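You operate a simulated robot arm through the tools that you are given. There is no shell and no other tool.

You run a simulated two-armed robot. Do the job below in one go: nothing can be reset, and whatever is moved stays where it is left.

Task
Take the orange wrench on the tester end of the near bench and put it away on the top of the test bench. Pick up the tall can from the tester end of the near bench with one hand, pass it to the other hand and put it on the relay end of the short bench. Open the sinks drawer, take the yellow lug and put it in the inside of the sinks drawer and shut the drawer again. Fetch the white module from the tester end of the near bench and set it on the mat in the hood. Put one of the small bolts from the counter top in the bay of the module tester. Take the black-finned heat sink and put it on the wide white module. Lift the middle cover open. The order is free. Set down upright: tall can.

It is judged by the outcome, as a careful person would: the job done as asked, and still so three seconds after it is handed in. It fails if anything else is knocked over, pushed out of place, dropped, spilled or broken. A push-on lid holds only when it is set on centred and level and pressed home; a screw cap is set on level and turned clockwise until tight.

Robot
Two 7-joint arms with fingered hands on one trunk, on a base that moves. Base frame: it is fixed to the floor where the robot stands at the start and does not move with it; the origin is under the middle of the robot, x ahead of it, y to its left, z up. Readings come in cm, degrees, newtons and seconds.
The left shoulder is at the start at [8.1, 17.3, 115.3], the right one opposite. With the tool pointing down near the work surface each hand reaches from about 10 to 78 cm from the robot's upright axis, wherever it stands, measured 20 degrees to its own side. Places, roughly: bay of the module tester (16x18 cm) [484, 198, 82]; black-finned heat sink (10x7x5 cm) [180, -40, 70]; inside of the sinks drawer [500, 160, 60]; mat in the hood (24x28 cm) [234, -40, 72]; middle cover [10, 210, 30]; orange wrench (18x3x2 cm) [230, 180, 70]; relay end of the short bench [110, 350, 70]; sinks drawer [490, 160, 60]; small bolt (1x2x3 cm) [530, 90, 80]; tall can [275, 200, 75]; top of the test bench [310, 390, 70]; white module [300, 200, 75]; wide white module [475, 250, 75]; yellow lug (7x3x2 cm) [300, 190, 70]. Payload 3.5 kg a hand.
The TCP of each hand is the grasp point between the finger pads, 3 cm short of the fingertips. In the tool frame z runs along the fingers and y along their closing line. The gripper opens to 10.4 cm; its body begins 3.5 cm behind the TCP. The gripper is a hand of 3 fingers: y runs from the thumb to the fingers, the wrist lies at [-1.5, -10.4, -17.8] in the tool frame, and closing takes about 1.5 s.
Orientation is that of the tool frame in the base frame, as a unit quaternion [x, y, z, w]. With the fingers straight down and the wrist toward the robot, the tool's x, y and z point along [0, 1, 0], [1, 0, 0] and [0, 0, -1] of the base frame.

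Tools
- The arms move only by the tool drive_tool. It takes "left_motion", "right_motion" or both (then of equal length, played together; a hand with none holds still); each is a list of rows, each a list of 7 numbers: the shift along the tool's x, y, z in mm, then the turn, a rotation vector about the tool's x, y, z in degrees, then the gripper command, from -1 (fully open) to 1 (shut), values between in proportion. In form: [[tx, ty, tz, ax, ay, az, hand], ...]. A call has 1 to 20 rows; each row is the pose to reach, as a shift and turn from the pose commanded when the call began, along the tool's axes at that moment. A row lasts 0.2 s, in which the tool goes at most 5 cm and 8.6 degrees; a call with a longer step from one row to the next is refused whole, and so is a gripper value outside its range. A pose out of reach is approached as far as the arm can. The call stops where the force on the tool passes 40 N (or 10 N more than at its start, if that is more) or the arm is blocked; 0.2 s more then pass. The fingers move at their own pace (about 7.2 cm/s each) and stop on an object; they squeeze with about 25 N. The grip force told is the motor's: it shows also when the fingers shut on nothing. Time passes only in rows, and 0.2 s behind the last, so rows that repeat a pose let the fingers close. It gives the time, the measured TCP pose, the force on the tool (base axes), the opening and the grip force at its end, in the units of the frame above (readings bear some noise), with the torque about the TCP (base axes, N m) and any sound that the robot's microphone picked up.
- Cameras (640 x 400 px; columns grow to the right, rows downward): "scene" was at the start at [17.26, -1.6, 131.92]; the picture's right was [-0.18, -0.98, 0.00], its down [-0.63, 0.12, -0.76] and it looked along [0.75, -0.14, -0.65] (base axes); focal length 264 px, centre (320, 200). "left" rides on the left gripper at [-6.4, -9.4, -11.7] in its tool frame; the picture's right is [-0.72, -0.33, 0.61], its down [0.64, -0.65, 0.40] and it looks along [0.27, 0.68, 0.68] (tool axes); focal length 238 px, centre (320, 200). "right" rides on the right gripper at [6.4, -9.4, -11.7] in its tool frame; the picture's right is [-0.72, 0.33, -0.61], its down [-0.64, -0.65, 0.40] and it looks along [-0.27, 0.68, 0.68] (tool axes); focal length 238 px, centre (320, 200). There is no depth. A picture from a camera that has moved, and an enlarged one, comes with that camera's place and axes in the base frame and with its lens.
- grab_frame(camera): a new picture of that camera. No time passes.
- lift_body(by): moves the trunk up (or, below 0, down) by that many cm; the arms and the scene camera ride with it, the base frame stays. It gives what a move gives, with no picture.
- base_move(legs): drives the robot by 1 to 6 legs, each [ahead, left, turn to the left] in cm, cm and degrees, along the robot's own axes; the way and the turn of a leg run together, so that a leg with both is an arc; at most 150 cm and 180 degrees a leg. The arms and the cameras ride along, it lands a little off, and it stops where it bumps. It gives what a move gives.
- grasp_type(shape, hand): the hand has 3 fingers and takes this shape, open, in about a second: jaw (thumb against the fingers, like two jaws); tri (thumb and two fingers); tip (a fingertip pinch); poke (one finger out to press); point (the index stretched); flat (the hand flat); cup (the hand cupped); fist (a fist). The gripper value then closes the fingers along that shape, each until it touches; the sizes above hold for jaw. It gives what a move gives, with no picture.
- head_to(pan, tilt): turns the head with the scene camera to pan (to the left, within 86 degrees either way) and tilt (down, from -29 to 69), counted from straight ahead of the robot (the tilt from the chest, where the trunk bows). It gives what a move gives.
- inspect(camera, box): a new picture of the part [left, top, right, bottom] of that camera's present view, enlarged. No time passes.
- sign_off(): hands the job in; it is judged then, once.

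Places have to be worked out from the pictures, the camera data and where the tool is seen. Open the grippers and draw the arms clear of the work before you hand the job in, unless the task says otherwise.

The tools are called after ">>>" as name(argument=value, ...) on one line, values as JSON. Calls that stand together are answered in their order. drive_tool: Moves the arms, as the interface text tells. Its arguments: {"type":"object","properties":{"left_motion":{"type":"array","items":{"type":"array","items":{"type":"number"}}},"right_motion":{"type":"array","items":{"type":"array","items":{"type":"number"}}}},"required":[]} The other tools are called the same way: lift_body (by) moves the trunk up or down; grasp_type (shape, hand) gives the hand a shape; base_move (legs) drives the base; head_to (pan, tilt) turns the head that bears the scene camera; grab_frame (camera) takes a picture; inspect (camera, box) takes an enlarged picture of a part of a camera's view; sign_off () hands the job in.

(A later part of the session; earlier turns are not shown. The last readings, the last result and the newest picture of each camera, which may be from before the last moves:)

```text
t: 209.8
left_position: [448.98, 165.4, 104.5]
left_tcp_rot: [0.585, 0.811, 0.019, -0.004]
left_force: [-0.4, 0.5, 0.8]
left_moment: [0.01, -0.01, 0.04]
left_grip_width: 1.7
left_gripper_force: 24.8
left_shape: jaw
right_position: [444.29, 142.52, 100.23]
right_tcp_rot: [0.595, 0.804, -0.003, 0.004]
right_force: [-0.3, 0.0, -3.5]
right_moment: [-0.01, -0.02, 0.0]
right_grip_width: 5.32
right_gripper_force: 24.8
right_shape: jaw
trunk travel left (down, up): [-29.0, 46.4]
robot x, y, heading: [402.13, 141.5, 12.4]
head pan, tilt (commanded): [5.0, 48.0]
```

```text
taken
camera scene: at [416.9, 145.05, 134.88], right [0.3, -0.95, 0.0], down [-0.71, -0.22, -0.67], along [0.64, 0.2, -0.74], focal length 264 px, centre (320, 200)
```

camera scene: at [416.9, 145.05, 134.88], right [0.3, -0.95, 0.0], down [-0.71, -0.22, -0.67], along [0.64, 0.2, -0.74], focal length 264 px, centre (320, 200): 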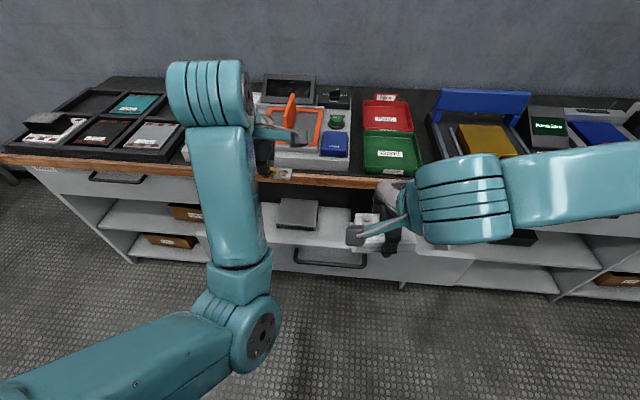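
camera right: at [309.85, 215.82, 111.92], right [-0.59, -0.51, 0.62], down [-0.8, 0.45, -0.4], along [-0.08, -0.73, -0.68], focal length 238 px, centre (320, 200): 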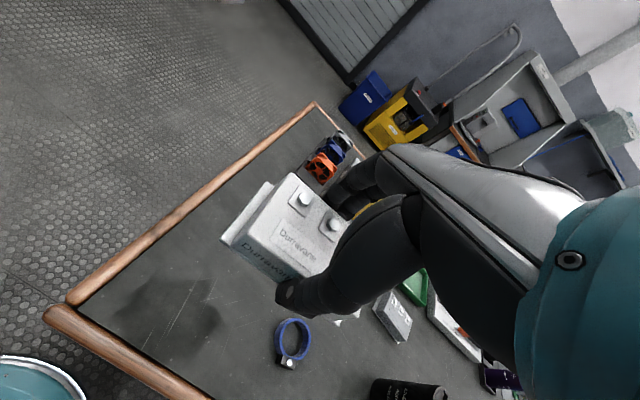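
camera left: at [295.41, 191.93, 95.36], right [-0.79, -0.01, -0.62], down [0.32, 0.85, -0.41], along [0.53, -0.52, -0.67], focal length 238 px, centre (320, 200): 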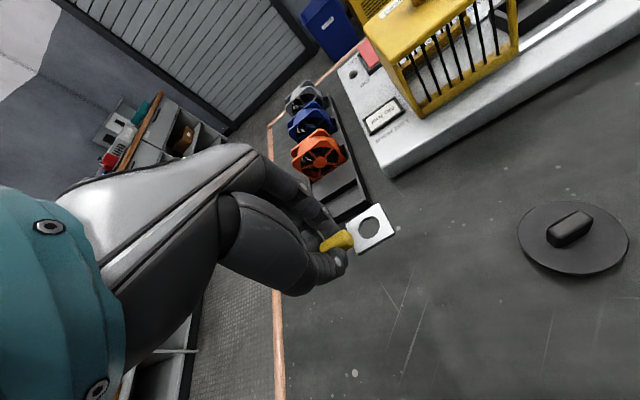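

>>> grab_frame(camera="left")

>>> inspect(camera="scene", box=[220, 160, 480, 300])

```text
taken
camera left: at [441.79, 155.97, 115.71], right [-0.07, -0.76, -0.64], down [-0.81, 0.42, -0.4], along [0.58, 0.49, -0.65], focal length 238 px, centre (320, 200)
```

left: 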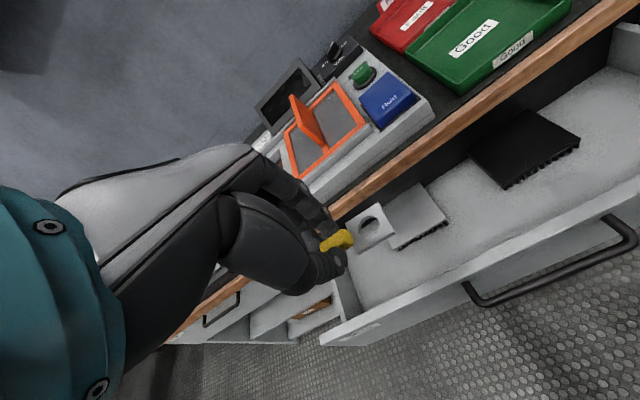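

```text
2.46 times, centred on (350, 230) of scene
camera zoom: at [416.9, 145.05, 134.88], right [0.3, -0.95, 0.0], down [-0.71, -0.22, -0.67], along [0.64, 0.2, -0.74], focal length 648 px, centre (246, 126)
```

zoom: 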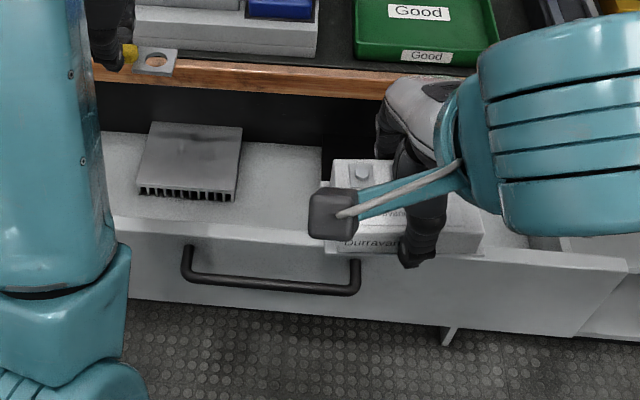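

The drawer is free between the two sinks. I move 8 cm closer and bring the lug over the free spot at about (464.5, 160.5).

>>> base_move(legs=[[8, 0, 0]])

>>> drive_tool(left_motion=[[-20, 12, 20, 0, -0.4, 1.5, 1], [-40, 24, 45, 0, -0.8, 3, 1], [-60, 36, 75, 0, -1.2, 4.5, 1], [-85, 52, 110, 0, -1.6, 6, 1], [-85, 52, 150, 0, -1.6, 6, 1], [-85, 52, 190, 0, -1.6, 6, 1], [-85, 52, 190, 0, -1.6, 6, 1]])

>>> grab_frame(camera="left")

>>> grab_frame(camera="scene")

```text
t: 210.9
left_position: [456.97, 167.12, 104.52]
left_tcp_rot: [0.585, 0.811, 0.018, -0.003]
left_force: [0.7, -0.2, -0.8]
left_moment: [0.0, 0.04, 0.0]
left_grip_width: 1.67
left_gripper_force: 24.9
left_shape: jaw
right_position: [452.13, 144.28, 100.22]
right_tcp_rot: [0.594, 0.805, -0.004, 0.004]
right_force: [0.1, 0.5, -3.5]
right_moment: [0.02, 0.0, -0.01]
right_grip_width: 5.35
right_gripper_force: 25.0
right_shape: jaw
trunk travel left (down, up): [-29.0, 46.4]
robot x, y, heading: [410.01, 142.99, 12.7]
head pan, tilt (commanded): [5.0, 48.0]
```

```text
t: 212.2
left_position: [468.59, 163.88, 96.0]
left_tcp_rot: [0.615, 0.784, 0.076, 0.047]
left_force: [-0.8, 0.5, 0.1]
left_moment: [0.0, 0.02, 0.0]
left_grip_width: 1.66
left_gripper_force: 25.4
left_shape: jaw
right_position: [452.12, 144.34, 100.16]
right_tcp_rot: [0.594, 0.805, -0.005, 0.005]
right_force: [0.2, -0.2, -3.8]
right_moment: [0.01, -0.01, 0.04]
right_grip_width: 5.33
right_gripper_force: 25.3
right_shape: jaw
trunk travel left (down, up): [-29.0, 46.4]
robot x, y, heading: [410.08, 142.95, 12.5]
head pan, tilt (commanded): [5.0, 48.0]
stopped in row 6 (left hand): the arm was blocked; the commanded pose is now the measured one
```

```text
taken
camera left: at [459.16, 154.78, 105.71], right [-0.04, -0.74, -0.67], down [-0.71, 0.5, -0.5], along [0.7, 0.46, -0.54], focal length 238 px, centre (320, 200)
```

left: 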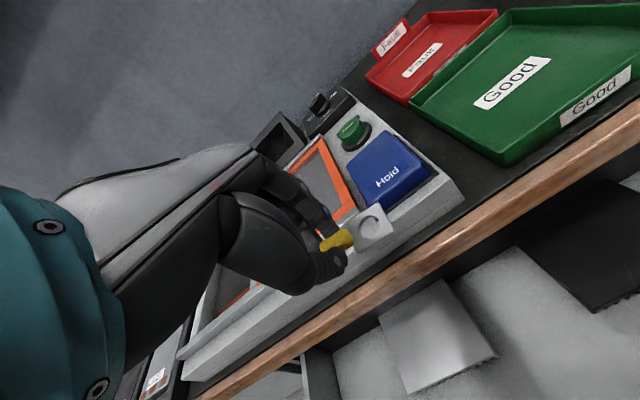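

```text
taken
camera scene: at [424.73, 146.82, 134.88], right [0.3, -0.95, 0.0], down [-0.71, -0.22, -0.67], along [0.64, 0.2, -0.74], focal length 264 px, centre (320, 200)
```

scene: 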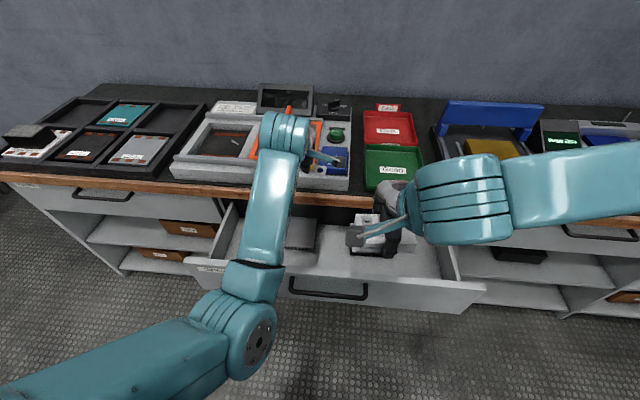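

The left arm was blocked (likely a link touching, as tool force is zero). I retreat the hand the way it came and level it, then reposition the base farther back.

>>> drive_tool(left_motion=[[15, -22, -25, 2.5, 0, 0, 1], [30, -44, -50, 5, 0, 0, 1], [45, -66, -75, 7.5, 0, 0, 1], [61, -88, -100, 10, 0, 0, 1]])

>>> base_move(legs=[[-14, 0, 0]])

>>> grab_frame(camera="scene")

>>> grab_frame(camera="right")

```text
t: 213.2
left_position: [457.01, 167.65, 104.18]
left_tcp_rot: [0.615, 0.789, 0.008, -0.012]
left_force: [-0.1, 0.2, -1.0]
left_moment: [0.02, -0.01, -0.01]
left_grip_width: 1.71
left_gripper_force: 25.0
left_shape: jaw
right_position: [452.17, 144.33, 100.27]
right_tcp_rot: [0.594, 0.804, -0.002, 0.004]
right_force: [-0.5, 0.1, -3.5]
right_moment: [0.02, -0.02, 0.0]
right_grip_width: 5.34
right_gripper_force: 24.7
right_shape: jaw
trunk travel left (down, up): [-29.0, 46.4]
robot x, y, heading: [410.24, 142.99, 12.4]
head pan, tilt (commanded): [5.0, 48.0]
```

```text
t: 214.5
left_position: [443.5, 164.57, 104.48]
left_tcp_rot: [0.615, 0.788, 0.011, -0.009]
left_force: [-0.2, 0.3, -2.1]
left_moment: [0.01, -0.03, 0.02]
left_grip_width: 1.67
left_gripper_force: 25.1
left_shape: jaw
right_position: [438.45, 141.2, 100.39]
right_tcp_rot: [0.594, 0.804, -0.003, 0.003]
right_force: [-0.5, -0.3, -3.4]
right_moment: [-0.03, 0.0, 0.02]
right_grip_width: 5.34
right_gripper_force: 25.4
right_shape: jaw
trunk travel left (down, up): [-29.0, 46.4]
robot x, y, heading: [396.46, 139.8, 12.6]
head pan, tilt (commanded): [5.0, 48.0]
```

```text
taken
camera scene: at [411.0, 143.76, 134.9], right [0.3, -0.95, 0.0], down [-0.71, -0.22, -0.67], along [0.64, 0.2, -0.74], focal length 264 px, centre (320, 200)
```

scene: 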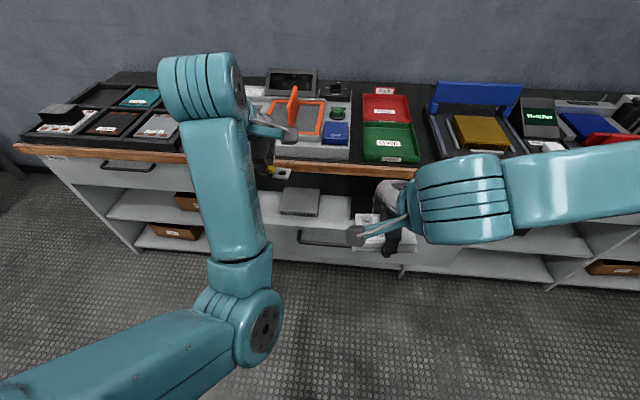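

```text
taken
camera right: at [427.39, 144.77, 111.92], right [0.52, -0.59, 0.62], down [-0.44, -0.81, -0.4], along [0.73, -0.06, -0.68], focal length 238 px, centre (320, 200)
```

right: 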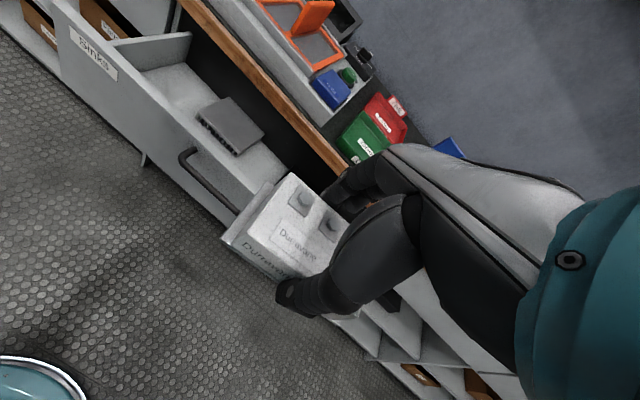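

The left elbow sits low and inward for this target. I shift the base 13 cm right and 8 ahead so the drawer spot lies more to the left hand's own side.

>>> base_move(legs=[[6, -14, 0]])

>>> drive_tool(left_motion=[[20, 20, 0, 0, 0, 0, 1], [40, 40, 0, 0, 0, 0, 1], [60, 60, 0, 0, 0, 0, 1], [80, 80, 10, 0, 0, 0, 1], [95, 110, 20, 0, 0, 0, 1], [95, 110, 20, 0, 0, 0, 1]])

>>> grab_frame(camera="scene")

>>> grab_frame(camera="left")

```text
t: 215.9
left_position: [452.27, 152.18, 104.39]
left_tcp_rot: [0.614, 0.789, 0.01, -0.01]
left_force: [-0.2, -0.8, 0.3]
left_moment: [0.0, 0.01, 0.03]
left_grip_width: 1.68
left_gripper_force: 25.1
left_shape: jaw
right_position: [447.37, 128.86, 100.31]
right_tcp_rot: [0.594, 0.804, -0.003, 0.003]
right_force: [-0.6, 1.1, -3.7]
right_moment: [0.05, -0.03, -0.02]
right_grip_width: 5.32
right_gripper_force: 25.3
right_shape: jaw
trunk travel left (down, up): [-29.0, 46.4]
robot x, y, heading: [405.05, 127.66, 12.4]
head pan, tilt (commanded): [5.0, 48.0]
```

```text
t: 217.3
left_position: [460.67, 164.33, 102.7]
left_tcp_rot: [0.613, 0.79, 0.011, -0.009]
left_force: [0.0, 0.3, -0.1]
left_moment: [0.02, -0.01, 0.04]
left_grip_width: 1.69
left_gripper_force: 25.2
left_shape: jaw
right_position: [447.32, 128.75, 100.3]
right_tcp_rot: [0.595, 0.804, -0.003, 0.004]
right_force: [0.0, 1.2, -4.6]
right_moment: [0.03, -0.06, 0.01]
right_grip_width: 5.35
right_gripper_force: 24.6
right_shape: jaw
trunk travel left (down, up): [-29.0, 46.4]
robot x, y, heading: [405.25, 127.68, 12.3]
head pan, tilt (commanded): [5.0, 48.0]
```

```text
taken
camera scene: at [419.92, 131.37, 134.89], right [0.3, -0.95, 0.0], down [-0.71, -0.22, -0.67], along [0.64, 0.2, -0.74], focal length 264 px, centre (320, 200)
```

scene: 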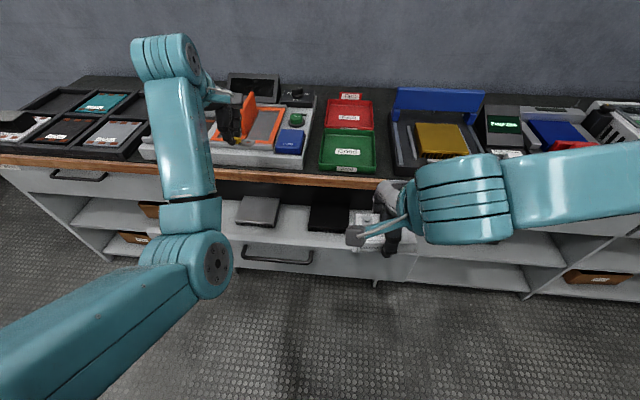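

```text
taken
camera left: at [453.14, 155.39, 114.23], right [-0.14, -0.76, -0.63], down [-0.79, 0.47, -0.39], along [0.6, 0.45, -0.67], focal length 238 px, centre (320, 200)
```

left: 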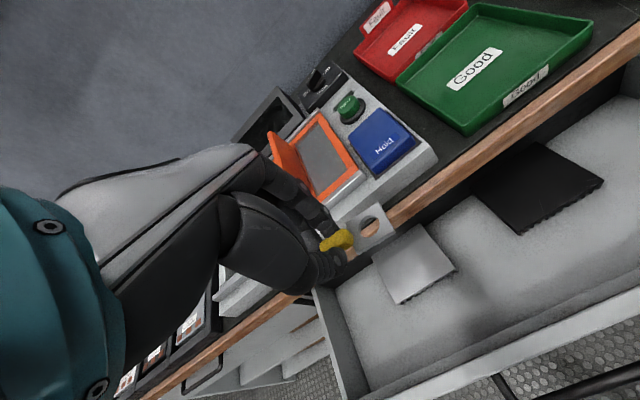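

Now the left arm hangs on its own side. The free gap between the sinks is centred near (464.5, 156), so I bring the lug there and lower step by step.

>>> drive_tool(left_motion=[[-25, 5, 20, 0, 0, 0, 1], [-50, 11, 45, 0, -0.8, 1, 1], [-76, 16, 80, 0, -1.6, 2, 1], [-76, 16, 120, 0, -1.6, 2, 1], [-76, 16, 160, 0, -1.6, 2, 1], [-76, 16, 190, 0, -1.6, 2, 1], [-76, 16, 190, 0, -1.6, 2, 1]])

>>> grab_frame(camera="left")

>>> grab_frame(camera="scene")

```text
t: 218.9
left_position: [463.98, 157.74, 83.53]
left_tcp_rot: [0.628, 0.778, 0.002, 0.002]
left_force: [-0.6, 0.3, 0.0]
left_moment: [-0.02, 0.02, 0.01]
left_grip_width: 1.69
left_gripper_force: 24.7
left_shape: jaw
right_position: [447.43, 128.91, 100.26]
right_tcp_rot: [0.595, 0.803, -0.003, 0.005]
right_force: [0.7, -0.3, -3.1]
right_moment: [0.01, 0.01, -0.05]
right_grip_width: 5.35
right_gripper_force: 24.8
right_shape: jaw
trunk travel left (down, up): [-29.0, 46.4]
robot x, y, heading: [405.19, 127.59, 12.1]
head pan, tilt (commanded): [5.0, 48.0]
```

```text
taken
camera left: at [456.03, 149.47, 95.2], right [-0.16, -0.77, -0.61], down [-0.77, 0.49, -0.41], along [0.61, 0.41, -0.68], focal length 238 px, centre (320, 200)
```

left: 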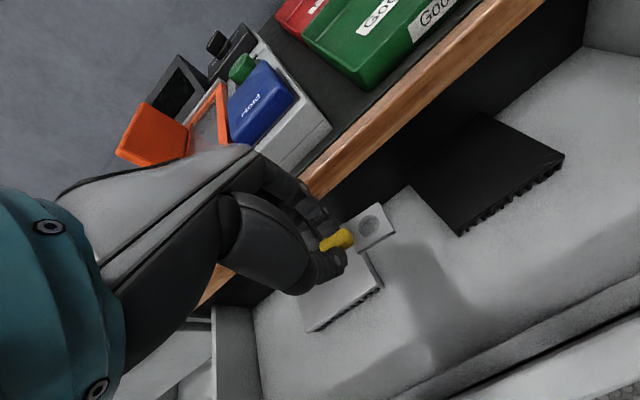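

```text
taken
camera scene: at [419.94, 131.38, 134.89], right [0.3, -0.95, 0.0], down [-0.71, -0.22, -0.67], along [0.64, 0.2, -0.74], focal length 264 px, centre (320, 200)
```

scene: 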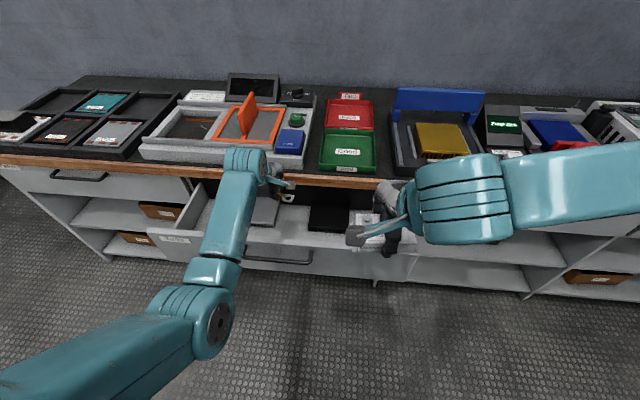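

The gap between the sinks runs from +2.5 to -8 cm beside the TCP, so I shift 1.5 cm right and continue down into the drawer.

>>> drive_tool(left_motion=[[-15, 0, 0, 0, 0, 0, 1], [-15, 0, 35, 0, 0, 0, 1], [-15, 0, 70, 0, 0, 0, 1], [-15, 0, 95, 0, 0, 0, 1], [-15, 0, 95, 0, 0, 0, 1]])

>>> grab_frame(camera="left")

>>> inspect(camera="scene", box=[140, 140, 400, 300])

```text
t: 220.1
left_position: [464.44, 156.35, 74.04]
left_tcp_rot: [0.628, 0.778, 0.002, 0.002]
left_force: [-1.0, 0.0, -0.3]
left_moment: [-0.05, 0.03, 0.02]
left_grip_width: 1.67
left_gripper_force: 25.3
left_shape: jaw
right_position: [447.28, 128.87, 100.41]
right_tcp_rot: [0.595, 0.804, -0.003, 0.005]
right_force: [-1.0, 0.3, -3.7]
right_moment: [0.0, 0.0, 0.02]
right_grip_width: 5.35
right_gripper_force: 25.0
right_shape: jaw
trunk travel left (down, up): [-29.0, 46.4]
robot x, y, heading: [405.46, 127.9, 12.5]
head pan, tilt (commanded): [5.0, 48.0]
```

```text
taken
camera left: at [456.47, 147.98, 85.63], right [-0.16, -0.77, -0.61], down [-0.77, 0.49, -0.41], along [0.61, 0.41, -0.68], focal length 238 px, centre (320, 200)
```

left: 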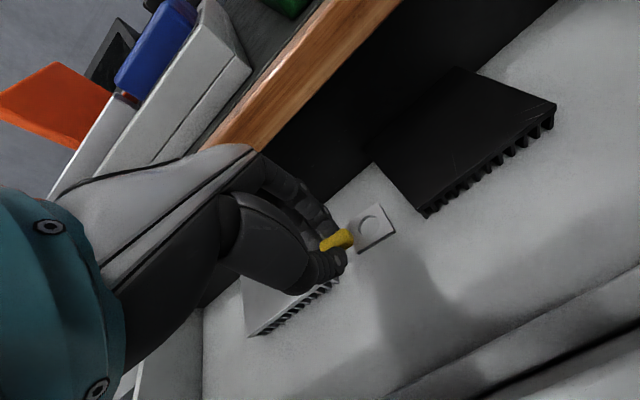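

```text
2.46 times, centred on (270, 220) of scene
camera zoom: at [419.94, 131.38, 134.89], right [0.3, -0.95, 0.0], down [-0.71, -0.22, -0.67], along [0.64, 0.2, -0.74], focal length 648 px, centre (443, 151)
```

zoom: 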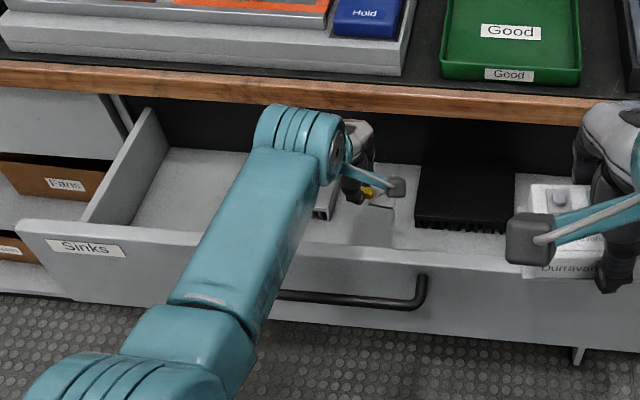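

>>> drive_tool(left_motion=[[0, 0, 15, 0, 0, 0, 1], [0, 0, 30, 0, 0, 0, 1], [0, 0, 40, 0, 0, 0, 1], [0, 0, 40, 0, 0, 0, 1]])

>>> grab_frame(camera="left")

```text
t: 221.1
left_position: [464.52, 156.34, 70.08]
left_tcp_rot: [0.628, 0.778, 0.001, 0.001]
left_force: [0.3, 0.6, 1.3]
left_moment: [-0.02, -0.01, 0.05]
left_grip_width: 1.67
left_gripper_force: 24.7
left_shape: jaw
right_position: [447.3, 128.96, 100.4]
right_tcp_rot: [0.595, 0.804, -0.003, 0.004]
right_force: [-0.1, 0.0, -3.7]
right_moment: [0.01, -0.02, 0.0]
right_grip_width: 5.34
right_gripper_force: 25.2
right_shape: jaw
trunk travel left (down, up): [-29.0, 46.4]
robot x, y, heading: [405.5, 127.62, 12.3]
head pan, tilt (commanded): [5.0, 48.0]
```

```text
taken
camera left: at [456.51, 147.99, 81.69], right [-0.16, -0.77, -0.61], down [-0.77, 0.49, -0.41], along [0.61, 0.41, -0.68], focal length 238 px, centre (320, 200)
```

left: 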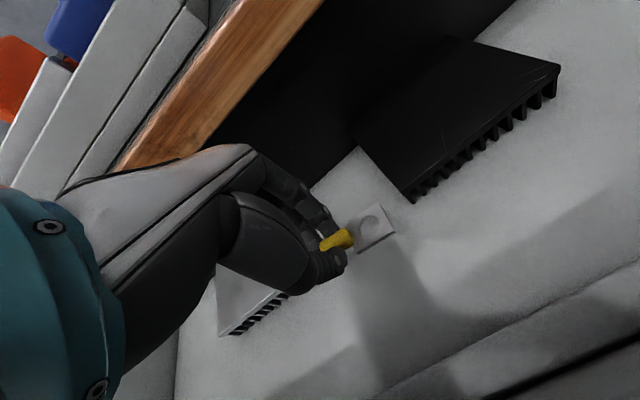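

>>> drive_tool(left_motion=[[0, 0, 8, 0, 0, 0, 1], [0, 0, 15, 0, 0, 0, 1], [0, 0, 20, 0, 0, 0, 1], [0, 0, 20, 0, 0, 0, 1]])

>>> grab_frame(camera="left")

```text
t: 222.1
left_position: [464.32, 156.28, 68.03]
left_tcp_rot: [0.628, 0.778, 0.001, 0.001]
left_force: [-0.2, 0.1, -0.9]
left_moment: [0.01, -0.01, 0.01]
left_grip_width: 1.67
left_gripper_force: 25.0
left_shape: jaw
right_position: [447.38, 128.81, 100.25]
right_tcp_rot: [0.595, 0.804, -0.004, 0.004]
right_force: [-0.1, 0.5, -2.3]
right_moment: [0.03, -0.01, -0.03]
right_grip_width: 5.3
right_gripper_force: 24.8
right_shape: jaw
trunk travel left (down, up): [-29.0, 46.4]
robot x, y, heading: [405.28, 127.68, 12.2]
head pan, tilt (commanded): [5.0, 48.0]
```

```text
taken
camera left: at [456.49, 148.04, 79.71], right [-0.16, -0.77, -0.61], down [-0.77, 0.49, -0.41], along [0.61, 0.41, -0.68], focal length 238 px, centre (320, 200)
```

left: 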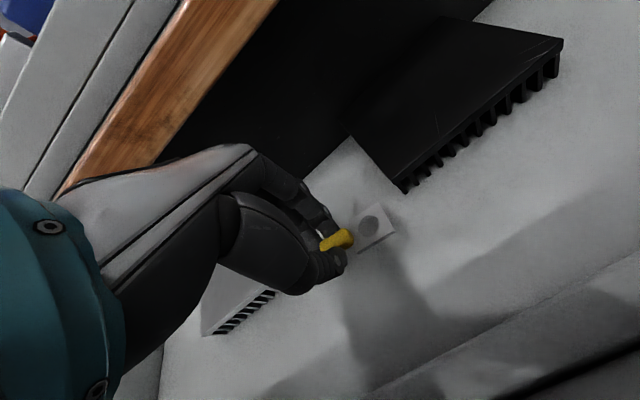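

>>> drive_tool(left_motion=[[0, 0, 6, 0, 0, 0, 1], [0, 0, 12, 0, 0, 0, 1], [0, 0, 12, 0, 0, 0, 1]])

>>> grab_frame(camera="left")

>>> inspect(camera="scene", box=[140, 140, 400, 300])

```text
t: 222.9
left_position: [464.08, 156.4, 66.96]
left_tcp_rot: [0.628, 0.779, 0.001, 0.001]
left_force: [0.1, 0.7, -0.2]
left_moment: [-0.02, 0.03, -0.03]
left_grip_width: 1.66
left_gripper_force: 24.9
left_shape: jaw
left hand out of reach, approached as far as the arm can: row 2, 3
right_position: [447.37, 128.99, 100.34]
right_tcp_rot: [0.594, 0.804, -0.004, 0.003]
right_force: [0.2, -0.4, -3.4]
right_moment: [0.01, 0.0, -0.01]
right_grip_width: 5.32
right_gripper_force: 25.1
right_shape: jaw
trunk travel left (down, up): [-29.0, 46.4]
robot x, y, heading: [405.03, 127.81, 12.3]
head pan, tilt (commanded): [5.0, 48.0]
```

```text
taken
camera left: at [456.13, 148.1, 78.69], right [-0.16, -0.77, -0.61], down [-0.77, 0.49, -0.41], along [0.61, 0.41, -0.68], focal length 238 px, centre (320, 200)
```

left: 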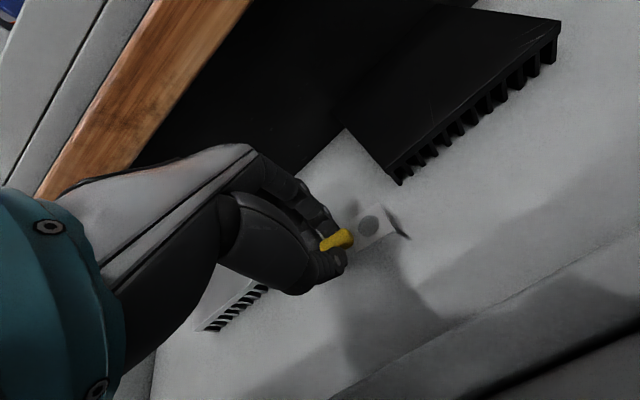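

```text
2.46 times, centred on (270, 220) of scene
camera zoom: at [419.95, 131.39, 134.89], right [0.3, -0.95, 0.0], down [-0.71, -0.22, -0.67], along [0.64, 0.2, -0.74], focal length 648 px, centre (443, 151)
```

zoom: 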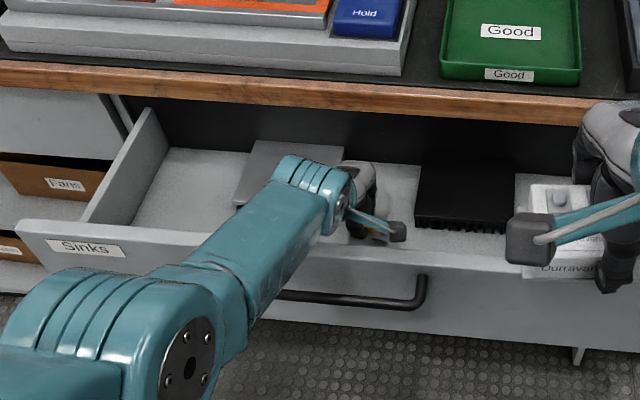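

The arm is at its lowest reach here; the lug is about a centimetre above the drawer floor. I lower the trunk slightly (1.2 cm) to bring it down.

>>> lift_body(by=-1.2)

>>> inspect(camera="left", box=[260, 150, 460, 290])

```text
t: 223.5
left_position: [463.98, 156.37, 65.89]
left_tcp_rot: [0.628, 0.778, 0.002, 0.002]
left_force: [-0.5, -0.7, -0.4]
left_moment: [0.0, 0.0, 0.01]
left_grip_width: 1.66
left_gripper_force: 25.2
left_shape: jaw
right_position: [447.36, 128.87, 99.22]
right_tcp_rot: [0.595, 0.804, -0.004, 0.004]
right_force: [-0.2, -0.3, -2.7]
right_moment: [-0.02, 0.01, -0.03]
right_grip_width: 5.34
right_gripper_force: 24.9
right_shape: jaw
trunk travel left (down, up): [-27.8, 47.6]
robot x, y, heading: [405.24, 127.44, 12.4]
head pan, tilt (commanded): [5.0, 48.0]
```

```text
2.86 times, centred on (360, 220) of left
camera zoom: at [456.11, 148.07, 77.52], right [-0.16, -0.77, -0.62], down [-0.77, 0.49, -0.41], along [0.61, 0.41, -0.68], focal length 681 px, centre (206, 143)
```

zoom: 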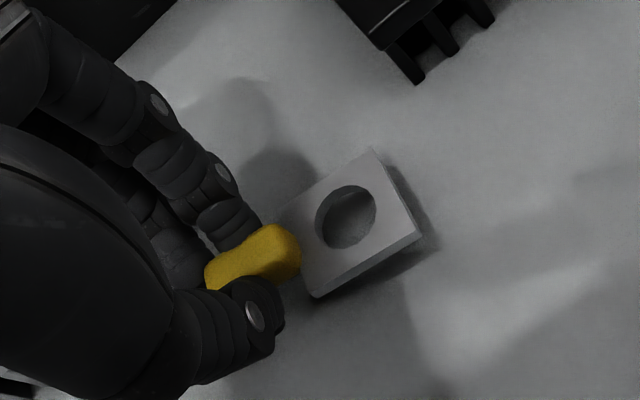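

>>> lift_body(by=-0.6)

>>> drive_tool(left_motion=[[0, 0, 0, 0, 0, 0, 0.7], [0, 0, 0, 0, 0, 0, 0.5], [0, 0, 0, 0, 0, 0, 0.3], [0, 0, 0, 0, 0, 0, 0.2], [0, 0, 0, 0, 0, 0, 0.2]])

>>> inspect(camera="left", box=[260, 150, 460, 290])

```text
t: 224.0
left_position: [464.07, 156.33, 65.2]
left_tcp_rot: [0.628, 0.778, 0.001, 0.0]
left_force: [0.2, -1.0, -0.4]
left_moment: [-0.01, 0.01, 0.0]
left_grip_width: 1.66
left_gripper_force: 24.8
left_shape: jaw
right_position: [447.45, 128.92, 98.56]
right_tcp_rot: [0.595, 0.804, -0.003, 0.004]
right_force: [-0.3, -0.3, -3.3]
right_moment: [0.03, 0.02, 0.02]
right_grip_width: 5.34
right_gripper_force: 25.0
right_shape: jaw
trunk travel left (down, up): [-27.2, 48.2]
robot x, y, heading: [405.39, 127.54, 12.6]
head pan, tilt (commanded): [5.0, 48.0]
```

```text
t: 225.2
left_position: [464.08, 156.29, 65.06]
left_tcp_rot: [0.628, 0.778, 0.002, 0.001]
left_force: [0.4, 0.5, -0.4]
left_moment: [-0.04, 0.0, -0.02]
left_grip_width: 4.12
left_gripper_force: 0.1
left_shape: jaw
right_position: [447.26, 128.85, 98.5]
right_tcp_rot: [0.595, 0.804, -0.003, 0.005]
right_force: [0.7, 0.8, -3.2]
right_moment: [-0.01, 0.02, 0.06]
right_grip_width: 5.35
right_gripper_force: 24.9
right_shape: jaw
trunk travel left (down, up): [-27.2, 48.2]
robot x, y, heading: [405.25, 127.65, 12.4]
head pan, tilt (commanded): [5.0, 48.0]
```

```text
2.86 times, centred on (360, 220) of left
camera zoom: at [456.14, 148.09, 76.88], right [-0.16, -0.77, -0.61], down [-0.77, 0.49, -0.41], along [0.61, 0.41, -0.68], focal length 681 px, centre (206, 143)
```

zoom: 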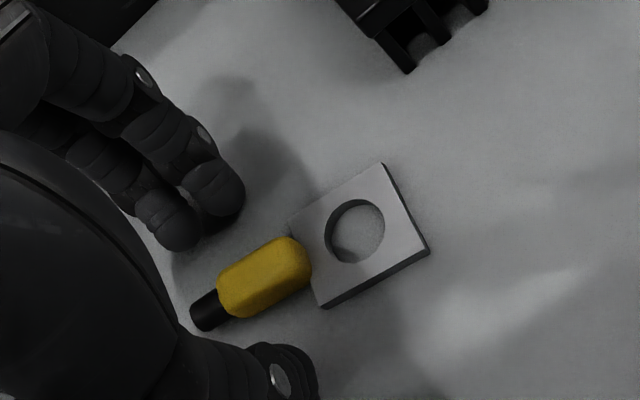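

The lug lies on the drawer floor. I raise the left hand straight out and back to the front.

>>> drive_tool(left_motion=[[0, 0, -20, 0, 0, 0, 0.2], [0, 0, -60, 0, 0, 0, 0.2], [0, 0, -105, 0, 0, 0, 0.2], [0, 0, -150, 0, 0, 0, 0], [0, 0, -195, 0, 0, 0, 0], [0, 0, -240, 0, 0, 0, 0], [0, 0, -280, 0, 0, 0, 0]])

>>> grab_frame(camera="left")

>>> grab_frame(camera="scene")

```text
t: 226.8
left_position: [463.98, 156.46, 93.35]
left_tcp_rot: [0.628, 0.778, 0.001, 0.001]
left_force: [0.1, -0.2, -0.9]
left_moment: [-0.03, -0.02, 0.01]
left_grip_width: 5.17
left_gripper_force: 0.0
left_shape: jaw
right_position: [447.33, 128.93, 98.46]
right_tcp_rot: [0.594, 0.804, -0.003, 0.004]
right_force: [-0.6, -0.7, -3.8]
right_moment: [0.02, 0.0, 0.0]
right_grip_width: 5.31
right_gripper_force: 24.6
right_shape: jaw
trunk travel left (down, up): [-27.2, 48.2]
robot x, y, heading: [405.55, 127.37, 12.1]
head pan, tilt (commanded): [5.0, 48.0]
```

```text
taken
camera left: at [456.04, 148.16, 104.95], right [-0.17, -0.77, -0.61], down [-0.77, 0.49, -0.41], along [0.61, 0.41, -0.68], focal length 238 px, centre (320, 200)
```

left: 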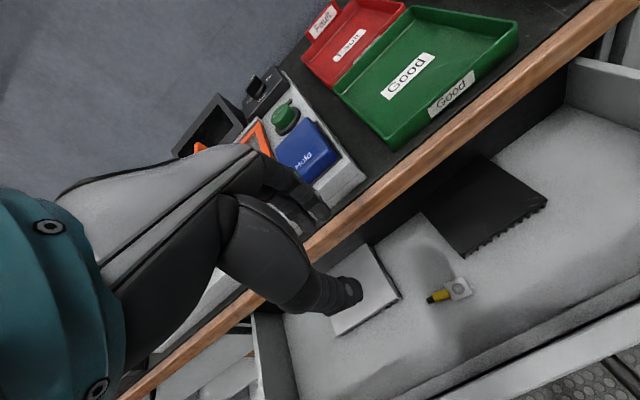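

```text
taken
camera scene: at [420.63, 131.53, 133.05], right [0.3, -0.95, 0.0], down [-0.71, -0.22, -0.67], along [0.64, 0.2, -0.74], focal length 264 px, centre (320, 200)
```

scene: 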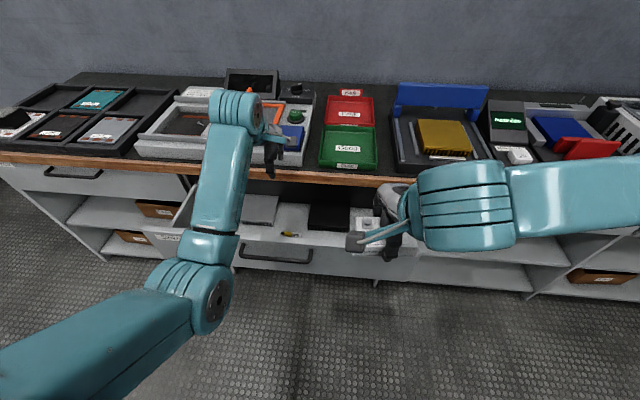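

The lug lies free in the drawer. To shut it I'll back the base 8 cm, bring the open left hand down in front of the handle and push the bar forward with the backs of the fingers.

>>> base_move(legs=[[-8, 0, 0]])

>>> drive_tool(left_motion=[[0, -40, 0, 0, 0, 0, -1], [0, -80, 0, 0, 0, 0, -1], [0, -120, 0, 0, 0, 0, -1], [0, -160, 0, 0, 0, 0, -1], [0, -180, 0, 0, 0, 0, -1], [0, -180, 0, 0, 0, 0, -1]])

>>> grab_frame(camera="scene")

>>> grab_frame(camera="left")

```text
t: 227.9
left_position: [456.17, 154.75, 93.23]
left_tcp_rot: [0.627, 0.779, 0.002, 0.001]
left_force: [0.0, -0.5, -0.3]
left_moment: [-0.01, -0.02, 0.0]
left_grip_width: 5.16
left_gripper_force: 0.1
left_shape: jaw
right_position: [439.52, 127.03, 98.54]
right_tcp_rot: [0.595, 0.804, -0.003, 0.004]
right_force: [0.3, 0.3, -3.4]
right_moment: [-0.03, -0.01, -0.03]
right_grip_width: 5.34
right_gripper_force: 24.7
right_shape: jaw
trunk travel left (down, up): [-27.2, 48.2]
robot x, y, heading: [397.34, 125.59, 12.5]
head pan, tilt (commanded): [5.0, 48.0]
```

```text
t: 229.3
left_position: [438.59, 151.05, 93.14]
left_tcp_rot: [0.628, 0.778, 0.001, 0.001]
left_force: [0.6, -1.0, 0.1]
left_moment: [0.01, -0.03, 0.0]
left_grip_width: 10.37
left_gripper_force: 0.1
left_shape: jaw
right_position: [439.69, 127.24, 98.54]
right_tcp_rot: [0.595, 0.804, -0.004, 0.004]
right_force: [0.1, 0.1, -2.8]
right_moment: [-0.02, 0.01, 0.0]
right_grip_width: 5.34
right_gripper_force: 25.1
right_shape: jaw
trunk travel left (down, up): [-27.2, 48.2]
robot x, y, heading: [397.48, 125.91, 12.3]
head pan, tilt (commanded): [5.0, 48.0]
```

```text
taken
camera scene: at [412.89, 129.83, 133.05], right [0.3, -0.95, 0.0], down [-0.71, -0.22, -0.67], along [0.64, 0.2, -0.74], focal length 264 px, centre (320, 200)
```

scene: 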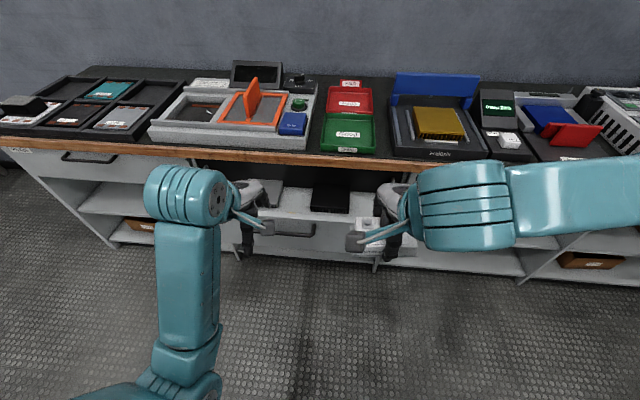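

```text
taken
camera left: at [430.68, 142.66, 104.86], right [-0.17, -0.77, -0.61], down [-0.77, 0.49, -0.41], along [0.61, 0.41, -0.68], focal length 238 px, centre (320, 200)
```

left: 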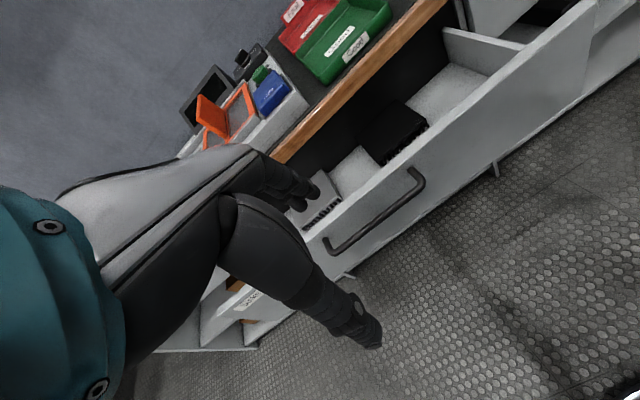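

The hand is centred in front of the handle. I lower it to bar height.

>>> drive_tool(left_motion=[[0, -5, 40, 0, 0, 0, -1], [0, -5, 80, 0, 0, 0, -1], [0, -5, 120, 0, 0, 0, -1], [0, -5, 160, 0, 0, 0, -1], [0, -5, 188, 0, 0, 0, -1], [0, -5, 188, 0, 0, 0, -1]])

>>> grab_frame(camera="left")

```text
t: 230.7
left_position: [438.26, 150.78, 74.36]
left_tcp_rot: [0.628, 0.779, 0.002, 0.001]
left_force: [0.3, 0.3, 0.5]
left_moment: [-0.02, 0.0, 0.01]
left_grip_width: 10.36
left_gripper_force: 0.0
left_shape: jaw
right_position: [439.59, 127.13, 98.48]
right_tcp_rot: [0.595, 0.804, -0.004, 0.004]
right_force: [0.1, -0.3, -2.8]
right_moment: [0.01, -0.01, 0.01]
right_grip_width: 5.35
right_gripper_force: 24.7
right_shape: jaw
trunk travel left (down, up): [-27.2, 48.2]
robot x, y, heading: [397.36, 125.61, 12.4]
head pan, tilt (commanded): [5.0, 48.0]
```

```text
taken
camera left: at [430.38, 142.51, 86.04], right [-0.16, -0.77, -0.61], down [-0.77, 0.49, -0.41], along [0.61, 0.41, -0.68], focal length 238 px, centre (320, 200)
```

left: 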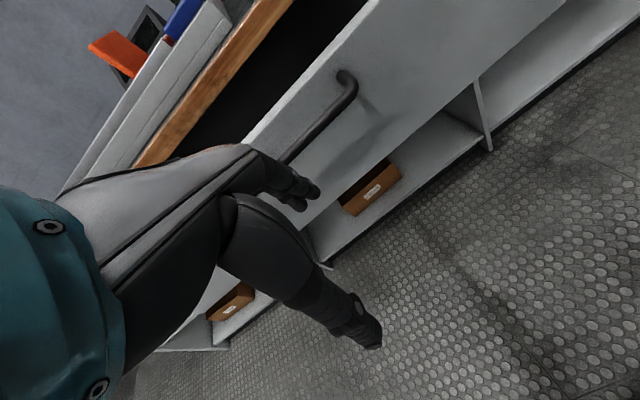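

I push forward along the tool y axis, 2 cm per step.

>>> drive_tool(left_motion=[[0, 20, 0, 0, 0, 0, -1], [0, 40, 0, 0, 0, 0, -1], [0, 60, 0, 0, 0, 0, -1], [0, 80, 0, 0, 0, 0, -1], [0, 100, 0, 0, 0, 0, -1], [0, 120, 0, 0, 0, 0, -1], [0, 140, 0, 0, 0, 0, -1], [0, 160, 0, 0, 0, 0, -1], [0, 180, 0, 0, 0, 0, -1], [0, 200, 0, 0, 0, 0, -1]])

>>> grab_frame(camera="left")

>>> grab_frame(camera="scene")

```text
t: 232.9
left_position: [457.85, 155.14, 74.57]
left_tcp_rot: [0.628, 0.778, 0.002, 0.001]
left_force: [0.1, -0.2, 0.2]
left_moment: [0.0, -0.01, 0.03]
left_grip_width: 10.39
left_gripper_force: 0.0
left_shape: jaw
right_position: [439.59, 127.25, 98.46]
right_tcp_rot: [0.595, 0.804, -0.003, 0.004]
right_force: [0.5, -0.2, -2.8]
right_moment: [0.01, -0.01, 0.01]
right_grip_width: 5.37
right_gripper_force: 25.3
right_shape: jaw
trunk travel left (down, up): [-27.2, 48.2]
robot x, y, heading: [397.73, 125.82, 12.6]
head pan, tilt (commanded): [5.0, 48.0]
```

```text
taken
camera left: at [449.95, 146.78, 86.17], right [-0.16, -0.77, -0.61], down [-0.77, 0.49, -0.41], along [0.61, 0.41, -0.68], focal length 238 px, centre (320, 200)
```

left: 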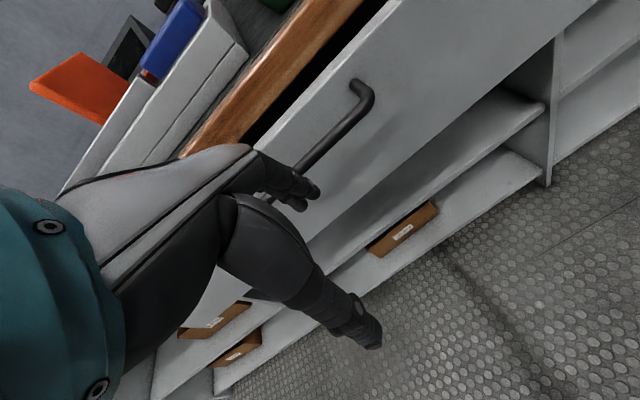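

```text
taken
camera scene: at [412.93, 129.84, 133.05], right [0.3, -0.95, 0.0], down [-0.71, -0.22, -0.67], along [0.64, 0.2, -0.74], focal length 264 px, centre (320, 200)
```

scene: 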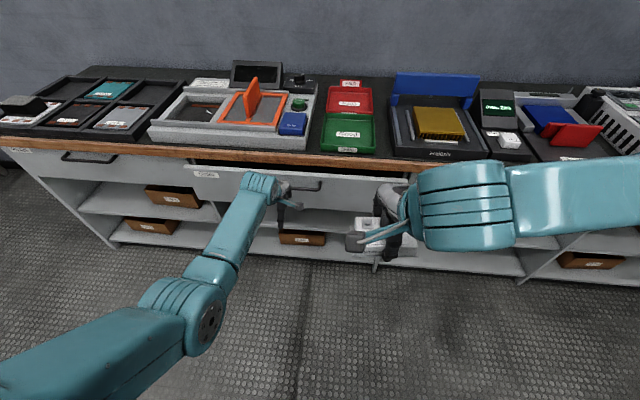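

The drawer is going in; I keep pushing in smaller steps until it stops.

>>> drive_tool(left_motion=[[0, 15, 0, 0, 0, 0, -1], [0, 30, 0, 0, 0, 0, -1], [0, 42, 0, 0, 0, 0, -1], [0, 54, 0, 0, 0, 0, -1], [0, 64, 0, 0, 0, 0, -1], [0, 72, 0, 0, 0, 0, -1], [0, 80, 0, 0, 0, 0, -1]])

>>> grab_frame(camera="left")

>>> grab_frame(camera="scene")

```text
t: 234.5
left_position: [462.84, 156.31, 75.19]
left_tcp_rot: [0.628, 0.778, 0.001, 0.002]
left_force: [-0.5, -0.2, 0.9]
left_moment: [0.0, -0.01, -0.01]
left_grip_width: 10.35
left_gripper_force: 0.2
left_shape: jaw
left hand out of reach, approached as far as the arm can: row 4, 5, 6, 7
right_position: [439.46, 127.24, 98.52]
right_tcp_rot: [0.595, 0.804, -0.003, 0.004]
right_force: [0.5, 0.5, -3.9]
right_moment: [0.0, -0.06, 0.02]
right_grip_width: 5.32
right_gripper_force: 25.0
right_shape: jaw
trunk travel left (down, up): [-27.2, 48.2]
robot x, y, heading: [397.5, 126.09, 12.2]
head pan, tilt (commanded): [5.0, 48.0]
```

```text
taken
camera left: at [454.93, 148.09, 86.86], right [-0.17, -0.77, -0.61], down [-0.77, 0.49, -0.41], along [0.61, 0.41, -0.68], focal length 238 px, centre (320, 200)
```

left: 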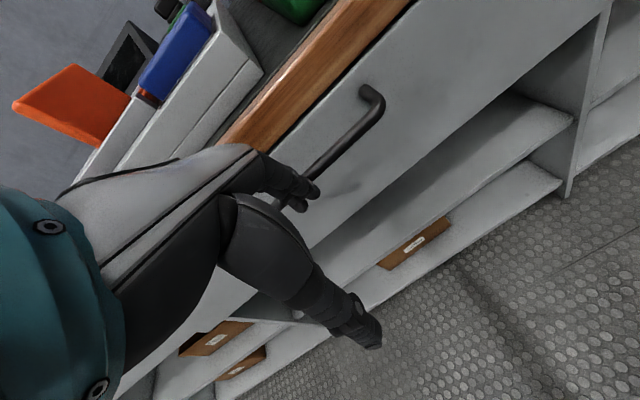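

```text
taken
camera scene: at [412.86, 129.82, 133.05], right [0.3, -0.95, 0.0], down [-0.71, -0.22, -0.67], along [0.64, 0.2, -0.74], focal length 264 px, centre (320, 200)
```

scene: 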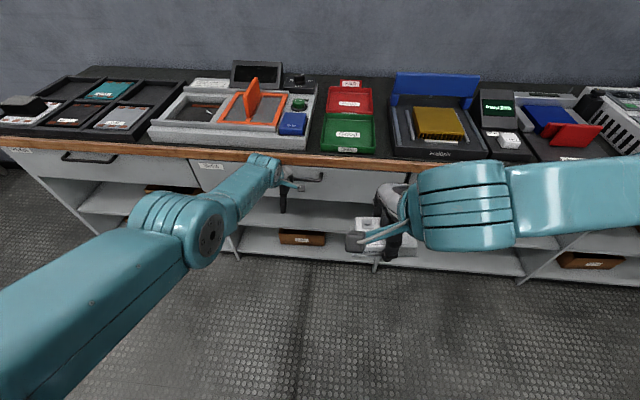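

The arm is at full reach with a small gap left. I draw the hand back a little, move the base 9 cm closer and push again with force limiting.

>>> drive_tool(left_motion=[[0, -30, 0, 0, 0, 0, -1], [0, -60, 0, 0, 0, 0, -1], [0, -100, 0, 0, 0, 0, -1]])

>>> base_move(legs=[[8, 0, 0]])

>>> drive_tool(left_motion=[[0, 10, 4, 0, 0, 0, -1], [0, 20, 8, 0, 0, 0, -1], [0, 28, 8, 0, 0, 0, -1], [0, 36, 8, 0, 0, 0, -1], [0, 44, 8, 0, 0, 0, -1], [0, 52, 8, 0, 0, 0, -1], [0, 60, 8, 0, 0, 0, -1]])

>>> grab_frame(camera="left")

```text
t: 235.3
left_position: [453.04, 154.15, 75.1]
left_tcp_rot: [0.627, 0.779, 0.002, 0.001]
left_force: [0.1, -0.2, -0.4]
left_moment: [0.02, -0.01, 0.02]
left_grip_width: 10.42
left_gripper_force: 0.0
left_shape: jaw
right_position: [439.39, 127.06, 98.45]
right_tcp_rot: [0.595, 0.804, -0.004, 0.004]
right_force: [0.2, 0.2, -3.7]
right_moment: [-0.02, -0.01, 0.0]
right_grip_width: 5.35
right_gripper_force: 25.2
right_shape: jaw
trunk travel left (down, up): [-27.2, 48.2]
robot x, y, heading: [397.62, 125.98, 12.3]
head pan, tilt (commanded): [5.0, 48.0]
```

```text
t: 236.3
left_position: [461.0, 155.93, 75.17]
left_tcp_rot: [0.628, 0.778, 0.001, 0.001]
left_force: [0.1, 0.0, -0.2]
left_moment: [0.06, 0.01, -0.01]
left_grip_width: 10.37
left_gripper_force: 0.1
left_shape: jaw
right_position: [447.48, 128.89, 98.49]
right_tcp_rot: [0.594, 0.804, -0.004, 0.003]
right_force: [0.6, 0.2, -3.6]
right_moment: [0.01, 0.03, 0.01]
right_grip_width: 5.35
right_gripper_force: 25.2
right_shape: jaw
trunk travel left (down, up): [-27.2, 48.2]
robot x, y, heading: [405.28, 127.61, 12.6]
head pan, tilt (commanded): [5.0, 48.0]
```

```text
t: 237.9
left_position: [466.37, 157.02, 74.68]
left_tcp_rot: [0.628, 0.778, 0.001, 0.001]
left_force: [-36.0, -8.1, 14.5]
left_moment: [0.19, -0.42, 0.24]
left_grip_width: 8.76
left_gripper_force: 0.3
left_shape: jaw
right_position: [447.01, 128.78, 98.6]
right_tcp_rot: [0.595, 0.804, -0.002, 0.005]
right_force: [0.3, 0.6, -3.2]
right_moment: [0.01, -0.01, -0.04]
right_grip_width: 5.36
right_gripper_force: 24.7
right_shape: jaw
trunk travel left (down, up): [-27.2, 48.2]
robot x, y, heading: [405.18, 127.43, 12.2]
head pan, tilt (commanded): [5.0, 48.0]
```

```text
taken
camera left: at [458.44, 148.75, 86.29], right [-0.17, -0.77, -0.61], down [-0.77, 0.49, -0.41], along [0.61, 0.41, -0.68], focal length 238 px, centre (320, 200)
```

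left: 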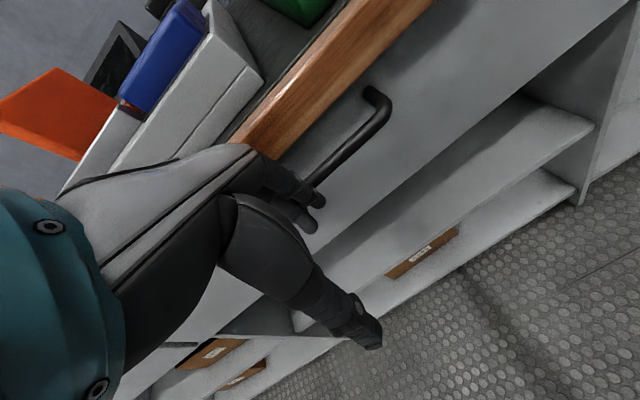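

Firm resistance of 36 N: the drawer is at its stop. I withdraw the hand, raise it, and check the drawer front.

>>> drive_tool(left_motion=[[0, -30, 0, 0, 0, 0, -1], [0, -70, 0, 0, 0, 0, -1], [0, -110, -20, 0, 0, 0, -1], [0, -130, -60, 0, 0, 0, -1], [0, -130, -100, 0, 0, 0, -1], [0, -130, -150, 0, 0, 0, -1], [0, -130, -200, 0, 0, 0, -1], [0, -130, -240, 0, 0, 0, -1]])

>>> base_move(legs=[[-25, 0, 0]])

>>> grab_frame(camera="scene")

>>> inspect(camera="scene", box=[180, 110, 420, 260])

```text
t: 239.8
left_position: [453.91, 154.47, 98.52]
left_tcp_rot: [0.628, 0.778, 0.0, 0.002]
left_force: [0.1, -0.2, 0.8]
left_moment: [0.0, 0.0, 0.0]
left_grip_width: 10.37
left_gripper_force: 0.1
left_shape: jaw
right_position: [447.36, 128.88, 98.45]
right_tcp_rot: [0.595, 0.804, -0.003, 0.003]
right_force: [0.5, 0.1, -3.0]
right_moment: [0.02, -0.03, -0.01]
right_grip_width: 5.33
right_gripper_force: 25.1
right_shape: jaw
trunk travel left (down, up): [-27.2, 48.2]
robot x, y, heading: [405.52, 127.22, 12.4]
head pan, tilt (commanded): [5.0, 48.0]
```

```text
t: 241.6
left_position: [429.24, 149.03, 98.49]
left_tcp_rot: [0.628, 0.778, 0.002, 0.001]
left_force: [0.3, 0.0, -0.1]
left_moment: [0.01, -0.02, 0.01]
left_grip_width: 10.37
left_gripper_force: 0.1
left_shape: jaw
right_position: [422.62, 123.42, 98.49]
right_tcp_rot: [0.595, 0.803, -0.003, 0.005]
right_force: [0.4, -0.2, -3.0]
right_moment: [0.02, 0.01, -0.01]
right_grip_width: 5.35
right_gripper_force: 24.8
right_shape: jaw
trunk travel left (down, up): [-27.2, 48.2]
robot x, y, heading: [380.54, 121.75, 12.5]
head pan, tilt (commanded): [5.0, 48.0]
```

```text
taken
camera scene: at [396.01, 126.13, 133.06], right [0.3, -0.95, 0.0], down [-0.71, -0.22, -0.67], along [0.64, 0.2, -0.74], focal length 264 px, centre (320, 200)
```

scene: 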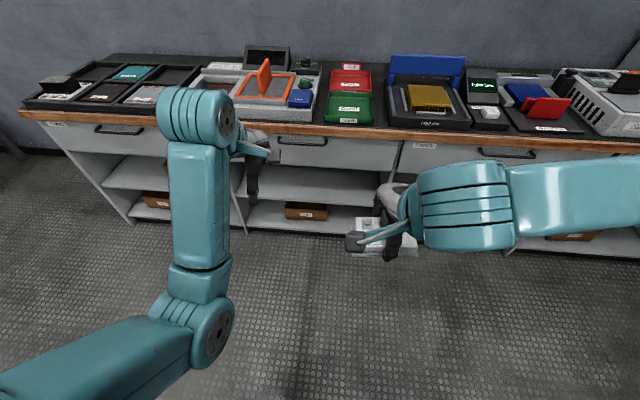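

```text
2.67 times, centred on (300, 185) of scene
camera zoom: at [396.01, 126.13, 133.06], right [0.3, -0.95, 0.0], down [-0.71, -0.22, -0.67], along [0.64, 0.2, -0.74], focal length 703 px, centre (373, 240)
```

zoom: 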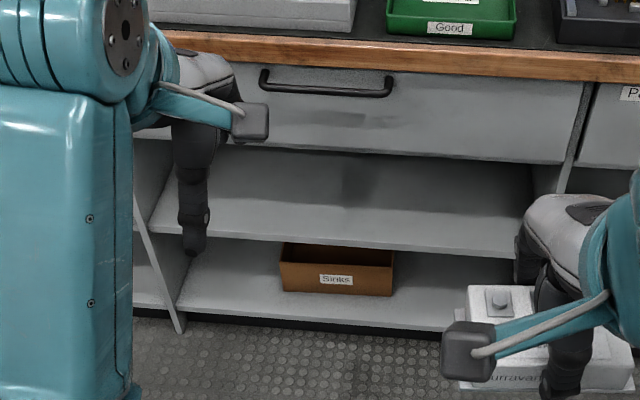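

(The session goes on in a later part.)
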